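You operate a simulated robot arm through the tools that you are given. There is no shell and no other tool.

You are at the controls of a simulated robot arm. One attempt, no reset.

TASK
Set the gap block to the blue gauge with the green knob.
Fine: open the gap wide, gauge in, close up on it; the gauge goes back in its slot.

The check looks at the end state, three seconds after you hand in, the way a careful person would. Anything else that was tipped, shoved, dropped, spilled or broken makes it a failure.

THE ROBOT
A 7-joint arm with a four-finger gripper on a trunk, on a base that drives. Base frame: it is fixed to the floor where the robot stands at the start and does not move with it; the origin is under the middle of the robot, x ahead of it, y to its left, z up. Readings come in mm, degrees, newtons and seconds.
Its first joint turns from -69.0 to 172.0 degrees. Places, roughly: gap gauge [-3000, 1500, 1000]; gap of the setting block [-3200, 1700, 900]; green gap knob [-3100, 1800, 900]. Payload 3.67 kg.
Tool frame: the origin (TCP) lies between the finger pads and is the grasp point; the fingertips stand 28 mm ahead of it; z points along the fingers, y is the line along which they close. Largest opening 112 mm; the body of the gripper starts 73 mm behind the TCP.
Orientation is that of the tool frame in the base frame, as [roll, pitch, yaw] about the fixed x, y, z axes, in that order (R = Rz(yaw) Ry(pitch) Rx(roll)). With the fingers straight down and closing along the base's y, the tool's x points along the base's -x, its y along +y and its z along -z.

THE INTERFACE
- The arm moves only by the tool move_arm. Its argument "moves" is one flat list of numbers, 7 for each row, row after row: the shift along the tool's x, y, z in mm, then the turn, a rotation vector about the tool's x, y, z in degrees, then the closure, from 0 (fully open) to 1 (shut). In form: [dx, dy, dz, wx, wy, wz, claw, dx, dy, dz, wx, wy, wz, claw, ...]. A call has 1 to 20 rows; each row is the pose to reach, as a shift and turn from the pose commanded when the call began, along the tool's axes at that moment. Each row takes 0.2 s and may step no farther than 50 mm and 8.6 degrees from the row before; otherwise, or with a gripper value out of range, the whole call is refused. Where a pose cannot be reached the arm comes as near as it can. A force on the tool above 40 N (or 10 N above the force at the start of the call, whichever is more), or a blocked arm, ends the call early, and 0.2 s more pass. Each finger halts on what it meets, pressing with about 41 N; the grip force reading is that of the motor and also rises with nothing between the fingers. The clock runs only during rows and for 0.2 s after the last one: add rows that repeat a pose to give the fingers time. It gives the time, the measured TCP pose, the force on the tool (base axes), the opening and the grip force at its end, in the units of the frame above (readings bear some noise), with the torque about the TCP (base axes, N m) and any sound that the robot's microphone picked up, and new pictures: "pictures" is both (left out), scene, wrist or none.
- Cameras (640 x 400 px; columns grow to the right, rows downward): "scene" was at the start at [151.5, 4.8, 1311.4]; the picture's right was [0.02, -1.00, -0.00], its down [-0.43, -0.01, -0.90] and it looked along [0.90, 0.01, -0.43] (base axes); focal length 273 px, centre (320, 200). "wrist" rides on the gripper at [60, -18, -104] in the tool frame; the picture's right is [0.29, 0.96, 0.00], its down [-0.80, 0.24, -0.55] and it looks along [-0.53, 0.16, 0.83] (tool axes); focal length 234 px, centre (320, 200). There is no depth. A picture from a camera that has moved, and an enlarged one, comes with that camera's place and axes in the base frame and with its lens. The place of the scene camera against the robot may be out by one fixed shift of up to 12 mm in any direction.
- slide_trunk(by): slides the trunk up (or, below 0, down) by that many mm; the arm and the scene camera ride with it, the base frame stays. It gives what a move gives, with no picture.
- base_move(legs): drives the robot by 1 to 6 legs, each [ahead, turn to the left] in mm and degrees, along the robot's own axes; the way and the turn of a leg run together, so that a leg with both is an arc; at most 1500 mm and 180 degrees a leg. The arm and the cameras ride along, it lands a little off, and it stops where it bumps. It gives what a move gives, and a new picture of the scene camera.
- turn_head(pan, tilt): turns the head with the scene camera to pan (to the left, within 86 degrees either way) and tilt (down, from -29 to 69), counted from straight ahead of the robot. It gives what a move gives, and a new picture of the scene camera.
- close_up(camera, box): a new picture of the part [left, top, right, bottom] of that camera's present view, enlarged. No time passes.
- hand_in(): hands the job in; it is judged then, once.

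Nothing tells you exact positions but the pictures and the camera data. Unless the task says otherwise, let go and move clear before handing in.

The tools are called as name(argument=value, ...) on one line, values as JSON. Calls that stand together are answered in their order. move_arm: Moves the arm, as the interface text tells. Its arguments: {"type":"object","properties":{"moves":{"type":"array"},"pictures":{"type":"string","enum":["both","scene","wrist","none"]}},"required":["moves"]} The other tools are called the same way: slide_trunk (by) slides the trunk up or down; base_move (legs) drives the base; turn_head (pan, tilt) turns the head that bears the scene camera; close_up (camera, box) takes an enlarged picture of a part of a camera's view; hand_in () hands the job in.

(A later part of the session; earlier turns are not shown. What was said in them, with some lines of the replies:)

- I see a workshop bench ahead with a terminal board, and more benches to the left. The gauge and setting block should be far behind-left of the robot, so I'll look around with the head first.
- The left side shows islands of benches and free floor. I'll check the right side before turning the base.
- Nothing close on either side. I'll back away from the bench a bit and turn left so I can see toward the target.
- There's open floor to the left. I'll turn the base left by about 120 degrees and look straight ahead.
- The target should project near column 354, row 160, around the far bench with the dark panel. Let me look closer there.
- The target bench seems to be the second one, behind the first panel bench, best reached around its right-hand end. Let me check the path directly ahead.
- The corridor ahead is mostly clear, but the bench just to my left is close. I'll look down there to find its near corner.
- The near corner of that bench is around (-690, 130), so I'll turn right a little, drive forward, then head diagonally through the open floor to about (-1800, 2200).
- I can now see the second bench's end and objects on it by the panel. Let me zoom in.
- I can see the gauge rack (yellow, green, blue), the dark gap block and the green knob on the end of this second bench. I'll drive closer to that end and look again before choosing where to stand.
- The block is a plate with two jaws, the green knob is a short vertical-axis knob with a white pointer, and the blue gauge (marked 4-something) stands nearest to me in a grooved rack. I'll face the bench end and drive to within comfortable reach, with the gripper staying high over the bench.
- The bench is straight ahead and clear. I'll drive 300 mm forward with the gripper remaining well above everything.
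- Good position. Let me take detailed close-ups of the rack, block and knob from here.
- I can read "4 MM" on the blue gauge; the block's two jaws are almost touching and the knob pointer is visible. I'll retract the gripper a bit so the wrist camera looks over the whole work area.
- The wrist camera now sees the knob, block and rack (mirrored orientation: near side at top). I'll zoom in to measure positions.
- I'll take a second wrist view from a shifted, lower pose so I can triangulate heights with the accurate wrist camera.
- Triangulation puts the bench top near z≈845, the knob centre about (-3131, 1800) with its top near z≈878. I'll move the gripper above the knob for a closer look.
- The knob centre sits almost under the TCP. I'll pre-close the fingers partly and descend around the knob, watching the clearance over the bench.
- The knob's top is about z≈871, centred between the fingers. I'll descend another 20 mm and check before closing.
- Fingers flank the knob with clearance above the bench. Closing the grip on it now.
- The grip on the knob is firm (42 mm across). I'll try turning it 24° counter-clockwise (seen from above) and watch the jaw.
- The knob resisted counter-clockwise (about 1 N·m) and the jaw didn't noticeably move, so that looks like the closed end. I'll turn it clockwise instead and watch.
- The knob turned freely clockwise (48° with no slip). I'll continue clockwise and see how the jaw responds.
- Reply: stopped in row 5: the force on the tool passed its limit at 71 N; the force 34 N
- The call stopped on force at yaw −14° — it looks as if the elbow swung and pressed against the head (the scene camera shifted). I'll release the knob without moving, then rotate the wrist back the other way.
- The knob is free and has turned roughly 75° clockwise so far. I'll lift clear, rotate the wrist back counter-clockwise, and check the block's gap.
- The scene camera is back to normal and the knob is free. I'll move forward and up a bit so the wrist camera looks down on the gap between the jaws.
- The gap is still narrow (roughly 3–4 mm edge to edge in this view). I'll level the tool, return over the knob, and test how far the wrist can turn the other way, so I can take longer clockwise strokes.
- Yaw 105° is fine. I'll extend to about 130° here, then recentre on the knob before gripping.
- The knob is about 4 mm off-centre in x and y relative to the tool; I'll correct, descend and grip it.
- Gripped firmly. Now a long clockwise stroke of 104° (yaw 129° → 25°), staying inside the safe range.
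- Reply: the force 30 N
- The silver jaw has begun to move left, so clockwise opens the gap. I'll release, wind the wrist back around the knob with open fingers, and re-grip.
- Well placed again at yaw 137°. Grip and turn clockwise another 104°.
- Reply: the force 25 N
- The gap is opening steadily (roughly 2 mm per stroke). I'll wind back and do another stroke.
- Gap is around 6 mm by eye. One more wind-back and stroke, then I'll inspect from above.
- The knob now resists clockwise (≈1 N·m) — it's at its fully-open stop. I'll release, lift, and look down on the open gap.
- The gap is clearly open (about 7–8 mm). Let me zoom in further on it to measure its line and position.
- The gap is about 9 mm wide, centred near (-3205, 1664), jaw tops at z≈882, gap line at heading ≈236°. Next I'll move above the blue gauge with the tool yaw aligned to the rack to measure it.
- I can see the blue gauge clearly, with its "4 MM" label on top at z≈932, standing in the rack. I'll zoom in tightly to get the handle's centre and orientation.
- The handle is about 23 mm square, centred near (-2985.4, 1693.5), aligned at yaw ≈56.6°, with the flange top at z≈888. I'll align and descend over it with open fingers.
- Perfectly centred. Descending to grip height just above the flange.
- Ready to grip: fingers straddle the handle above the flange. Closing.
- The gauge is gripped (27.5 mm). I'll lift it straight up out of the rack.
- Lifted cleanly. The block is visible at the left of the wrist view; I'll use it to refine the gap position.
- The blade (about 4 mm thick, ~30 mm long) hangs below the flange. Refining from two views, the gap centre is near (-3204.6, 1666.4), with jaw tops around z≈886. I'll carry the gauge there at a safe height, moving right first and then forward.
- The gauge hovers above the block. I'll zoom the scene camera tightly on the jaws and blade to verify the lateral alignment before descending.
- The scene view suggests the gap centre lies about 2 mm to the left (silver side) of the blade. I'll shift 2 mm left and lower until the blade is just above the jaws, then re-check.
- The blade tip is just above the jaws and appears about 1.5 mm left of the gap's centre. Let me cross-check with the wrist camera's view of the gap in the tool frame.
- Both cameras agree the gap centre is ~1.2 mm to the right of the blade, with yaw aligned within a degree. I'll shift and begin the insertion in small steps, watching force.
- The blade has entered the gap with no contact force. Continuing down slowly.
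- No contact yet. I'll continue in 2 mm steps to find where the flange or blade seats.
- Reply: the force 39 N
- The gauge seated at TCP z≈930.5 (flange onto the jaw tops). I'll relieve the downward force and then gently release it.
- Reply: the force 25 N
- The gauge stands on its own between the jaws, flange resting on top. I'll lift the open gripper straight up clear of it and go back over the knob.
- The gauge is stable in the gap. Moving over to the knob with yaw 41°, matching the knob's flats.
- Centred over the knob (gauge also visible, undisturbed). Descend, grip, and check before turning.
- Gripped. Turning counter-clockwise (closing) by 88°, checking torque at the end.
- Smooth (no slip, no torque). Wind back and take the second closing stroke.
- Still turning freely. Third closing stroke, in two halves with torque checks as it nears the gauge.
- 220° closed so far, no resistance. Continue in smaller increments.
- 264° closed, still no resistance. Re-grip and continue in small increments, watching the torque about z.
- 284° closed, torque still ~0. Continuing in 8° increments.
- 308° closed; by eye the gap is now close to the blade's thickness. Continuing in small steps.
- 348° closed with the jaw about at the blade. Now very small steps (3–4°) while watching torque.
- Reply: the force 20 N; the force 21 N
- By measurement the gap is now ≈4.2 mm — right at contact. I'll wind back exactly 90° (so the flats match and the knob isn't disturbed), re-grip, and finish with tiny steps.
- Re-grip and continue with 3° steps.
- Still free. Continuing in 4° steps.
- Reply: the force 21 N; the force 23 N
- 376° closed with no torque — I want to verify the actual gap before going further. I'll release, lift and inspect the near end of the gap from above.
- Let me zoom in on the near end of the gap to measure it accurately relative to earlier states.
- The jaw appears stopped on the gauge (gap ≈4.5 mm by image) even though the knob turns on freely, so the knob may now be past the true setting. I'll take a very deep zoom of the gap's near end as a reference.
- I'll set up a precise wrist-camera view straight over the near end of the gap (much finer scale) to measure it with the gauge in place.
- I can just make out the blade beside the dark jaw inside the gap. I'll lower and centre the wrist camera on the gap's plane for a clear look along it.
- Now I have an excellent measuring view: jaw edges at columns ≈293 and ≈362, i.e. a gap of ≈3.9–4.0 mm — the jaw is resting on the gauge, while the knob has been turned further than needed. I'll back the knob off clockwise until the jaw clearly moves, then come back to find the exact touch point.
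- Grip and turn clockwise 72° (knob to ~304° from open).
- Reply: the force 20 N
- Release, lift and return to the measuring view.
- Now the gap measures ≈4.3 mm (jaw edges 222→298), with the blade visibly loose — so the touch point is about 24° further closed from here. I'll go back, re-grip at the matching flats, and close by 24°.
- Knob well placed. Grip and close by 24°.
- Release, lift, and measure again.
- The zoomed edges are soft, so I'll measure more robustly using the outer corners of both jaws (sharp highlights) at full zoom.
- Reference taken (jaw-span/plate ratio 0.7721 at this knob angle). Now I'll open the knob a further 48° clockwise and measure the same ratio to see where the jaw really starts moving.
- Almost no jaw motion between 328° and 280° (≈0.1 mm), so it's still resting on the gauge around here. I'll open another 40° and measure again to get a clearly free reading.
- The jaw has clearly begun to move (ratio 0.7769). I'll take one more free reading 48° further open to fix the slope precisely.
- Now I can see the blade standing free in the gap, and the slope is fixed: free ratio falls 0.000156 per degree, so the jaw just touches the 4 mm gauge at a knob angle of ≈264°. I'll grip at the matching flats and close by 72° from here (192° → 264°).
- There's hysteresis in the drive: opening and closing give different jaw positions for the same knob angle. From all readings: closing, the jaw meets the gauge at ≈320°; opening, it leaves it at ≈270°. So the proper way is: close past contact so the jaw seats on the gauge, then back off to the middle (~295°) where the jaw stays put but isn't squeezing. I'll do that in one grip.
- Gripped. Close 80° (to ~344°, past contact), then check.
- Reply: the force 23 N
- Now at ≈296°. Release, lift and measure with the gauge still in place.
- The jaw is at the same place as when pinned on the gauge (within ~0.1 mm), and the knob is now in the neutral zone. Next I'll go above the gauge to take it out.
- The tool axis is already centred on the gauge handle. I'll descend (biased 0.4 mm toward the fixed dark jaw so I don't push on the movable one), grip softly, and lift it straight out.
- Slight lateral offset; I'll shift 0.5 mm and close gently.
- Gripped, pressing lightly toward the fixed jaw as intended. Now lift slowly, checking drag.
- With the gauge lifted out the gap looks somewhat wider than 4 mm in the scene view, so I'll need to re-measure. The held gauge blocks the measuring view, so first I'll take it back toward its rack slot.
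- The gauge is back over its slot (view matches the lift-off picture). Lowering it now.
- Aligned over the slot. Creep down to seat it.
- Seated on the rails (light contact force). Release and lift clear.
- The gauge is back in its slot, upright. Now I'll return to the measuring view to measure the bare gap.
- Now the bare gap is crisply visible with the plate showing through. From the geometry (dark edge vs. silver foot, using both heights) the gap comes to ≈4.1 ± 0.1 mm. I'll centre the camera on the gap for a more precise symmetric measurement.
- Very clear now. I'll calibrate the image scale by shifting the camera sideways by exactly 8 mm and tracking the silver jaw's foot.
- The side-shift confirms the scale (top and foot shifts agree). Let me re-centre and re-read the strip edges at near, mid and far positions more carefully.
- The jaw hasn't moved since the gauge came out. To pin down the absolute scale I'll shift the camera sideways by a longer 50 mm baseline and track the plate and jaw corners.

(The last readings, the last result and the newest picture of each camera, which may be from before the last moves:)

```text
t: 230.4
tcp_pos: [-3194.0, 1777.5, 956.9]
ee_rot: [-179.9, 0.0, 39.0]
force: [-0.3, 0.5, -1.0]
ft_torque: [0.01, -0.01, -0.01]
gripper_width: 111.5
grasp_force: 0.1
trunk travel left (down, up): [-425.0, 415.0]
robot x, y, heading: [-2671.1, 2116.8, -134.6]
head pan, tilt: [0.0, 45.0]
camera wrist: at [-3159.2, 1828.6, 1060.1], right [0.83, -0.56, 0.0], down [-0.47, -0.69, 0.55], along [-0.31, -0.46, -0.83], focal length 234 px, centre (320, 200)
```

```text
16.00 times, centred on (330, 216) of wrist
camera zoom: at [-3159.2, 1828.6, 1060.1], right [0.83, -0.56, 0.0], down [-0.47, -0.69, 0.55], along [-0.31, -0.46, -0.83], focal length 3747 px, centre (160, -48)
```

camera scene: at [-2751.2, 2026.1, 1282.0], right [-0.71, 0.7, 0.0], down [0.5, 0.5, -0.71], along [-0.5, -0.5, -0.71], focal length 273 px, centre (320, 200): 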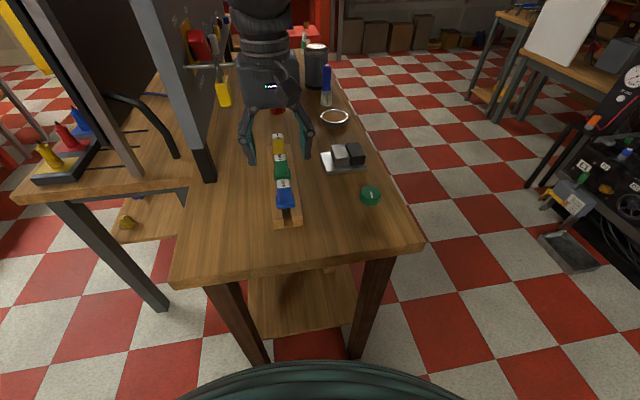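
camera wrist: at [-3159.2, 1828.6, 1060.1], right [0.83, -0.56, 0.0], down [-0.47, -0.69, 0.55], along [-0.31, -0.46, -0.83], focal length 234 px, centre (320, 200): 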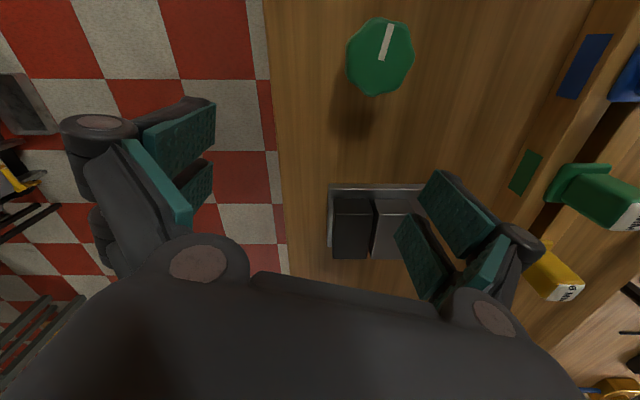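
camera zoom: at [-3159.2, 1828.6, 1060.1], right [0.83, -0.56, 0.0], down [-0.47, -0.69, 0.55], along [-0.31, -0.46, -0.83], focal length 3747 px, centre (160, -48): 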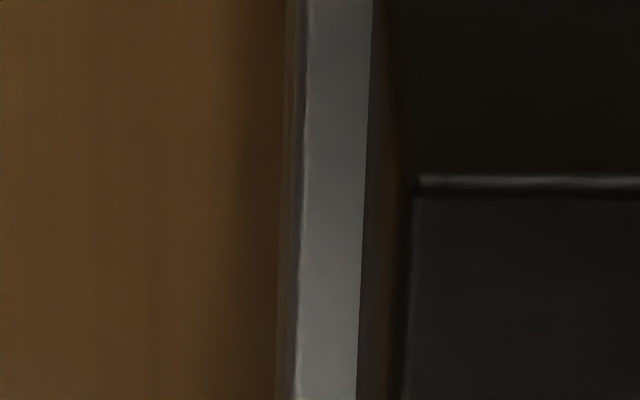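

The baseline check gives a scale ~2–3 % smaller than assumed, and the blade's own apparent thickness agrees; corrected, the bare gap is ≈4.0–4.05 mm, matching the 4 mm gauge. Now I'll raise the arm well clear and do a final check of the whole bench.

move_arm(moves=[0, 0, -40, 0, 0, 0, 0, 0, 0, -80, 0, 0, 0, 0, 0, 0, -120, 0, 0, 0, 0, 0, 0, -155, 0, 0, 0, 0, 25, 0, -155, 0, 0, 0, 0, 25, 0, -155, 0, 0, 0, 0], pictures="both")

close_up(camera="scene", box=[255, 110, 400, 235])

close_up(camera="scene", box=[262, 165, 312, 230])

close_up(camera="scene", box=[341, 154, 361, 166.5])

```text
t: 231.8
tcp_pos: [-3173.1, 1792.8, 1114.4]
ee_rot: [-179.9, 0.0, 39.0]
force: [0.4, -0.6, 1.2]
ft_torque: [-0.01, 0.0, 0.0]
gripper_width: 112.0
grasp_force: 0.1
trunk travel left (down, up): [-425.0, 415.0]
robot x, y, heading: [-2668.3, 2119.3, -134.5]
head pan, tilt: [0.0, 45.0]
camera scene: at [-2751.0, 2026.0, 1282.1], right [-0.71, 0.7, 0.0], down [0.5, 0.5, -0.71], along [-0.5, -0.5, -0.71], focal length 273 px, centre (320, 200)
camera wrist: at [-3138.9, 1843.8, 1217.7], right [0.83, -0.56, 0.0], down [-0.47, -0.69, 0.55], along [-0.31, -0.46, -0.83], focal length 234 px, centre (320, 200)
```

scene: 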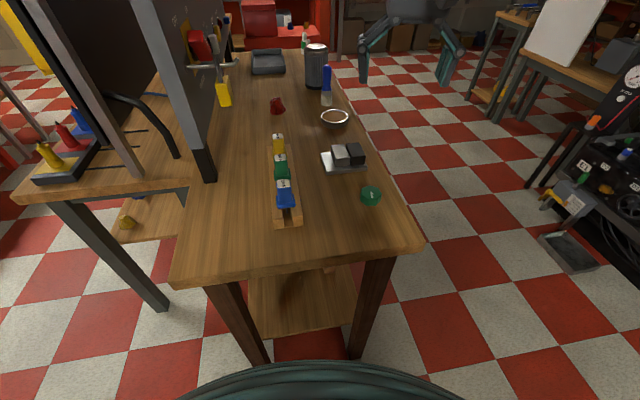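
wrist: 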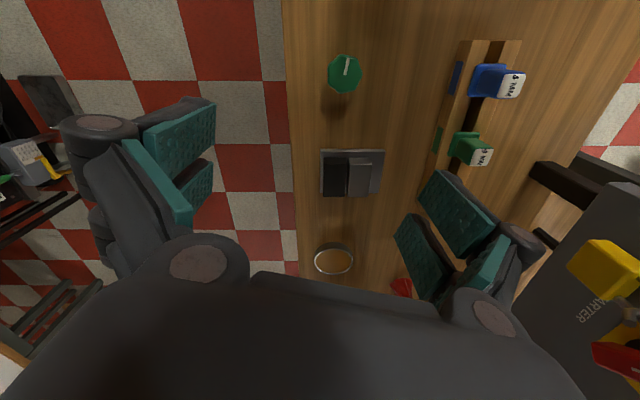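

```text
3.20 times, centred on (328, 172) of scene
camera zoom: at [-2751.0, 2026.0, 1282.1], right [-0.71, 0.7, 0.0], down [0.5, 0.5, -0.71], along [-0.5, -0.5, -0.71], focal length 873 px, centre (296, 288)
```

zoom: 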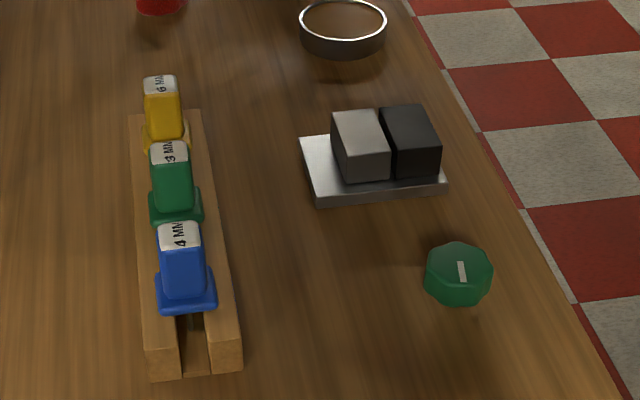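

```text
6.15 times, centred on (287, 198) of scene
camera zoom: at [-2751.0, 2026.0, 1282.1], right [-0.71, 0.7, 0.0], down [0.5, 0.5, -0.71], along [-0.5, -0.5, -0.71], focal length 1679 px, centre (523, 215)
```

zoom: 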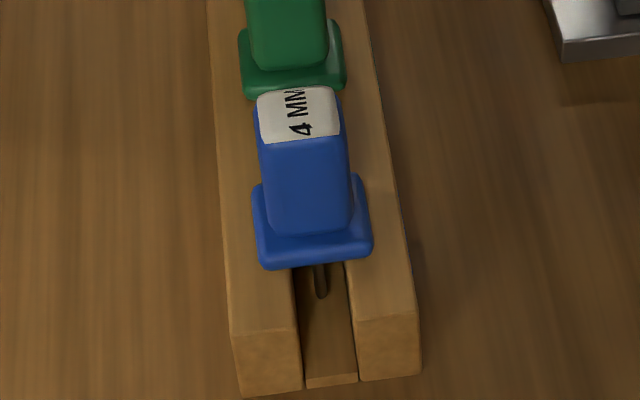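

```text
16.00 times, centred on (351, 160) of scene
camera zoom: at [-2751.0, 2026.0, 1282.1], right [-0.71, 0.7, 0.0], down [0.5, 0.5, -0.71], along [-0.5, -0.5, -0.71], focal length 4365 px, centre (-176, 836)
```

zoom: 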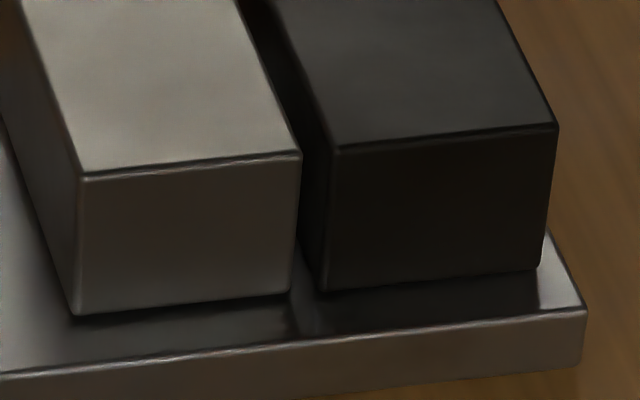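

The blue gauge stands in its slot exactly where it was. The jaws hold a gap of about 4.0–4.1 mm by the cameras. The knob is released, the arm is well clear, and nothing else on the bench has moved. I'll hand in.

hand_in()

```text
The job is handed in.
```

The gap block is set to about 4.0–4.1 mm to match the blue 4 mm gauge, and the job is handed in. The gauge is back in its slot, the knob is released and the arm is clear.

- **Setting:** I opened the gap fully, put the gauge in and closed the jaw onto it. The drive has about 50° of play in the knob. So after closing past contact I backed the knob off about halfway through that play, which keeps the jaw in place without squeezing.
- **Confidence in the gap:** It was measured by camera with the gauge out, and is good to about 0.1 mm. The gauge lifted out with no noticeable drag, and I didn't refit it in the finished gap to check.
- **Over-closed once:** Earlier I turned the knob roughly 55° past contact with the gauge in place. I saw no damage to the gauge or the jaws.
- **Bump:** Early on, one knob turn stopped at 71 N when the arm appeared to press against the robot's own head. I released the knob and turned the wrist back. The head camera returned to its place and nothing on the bench moved.
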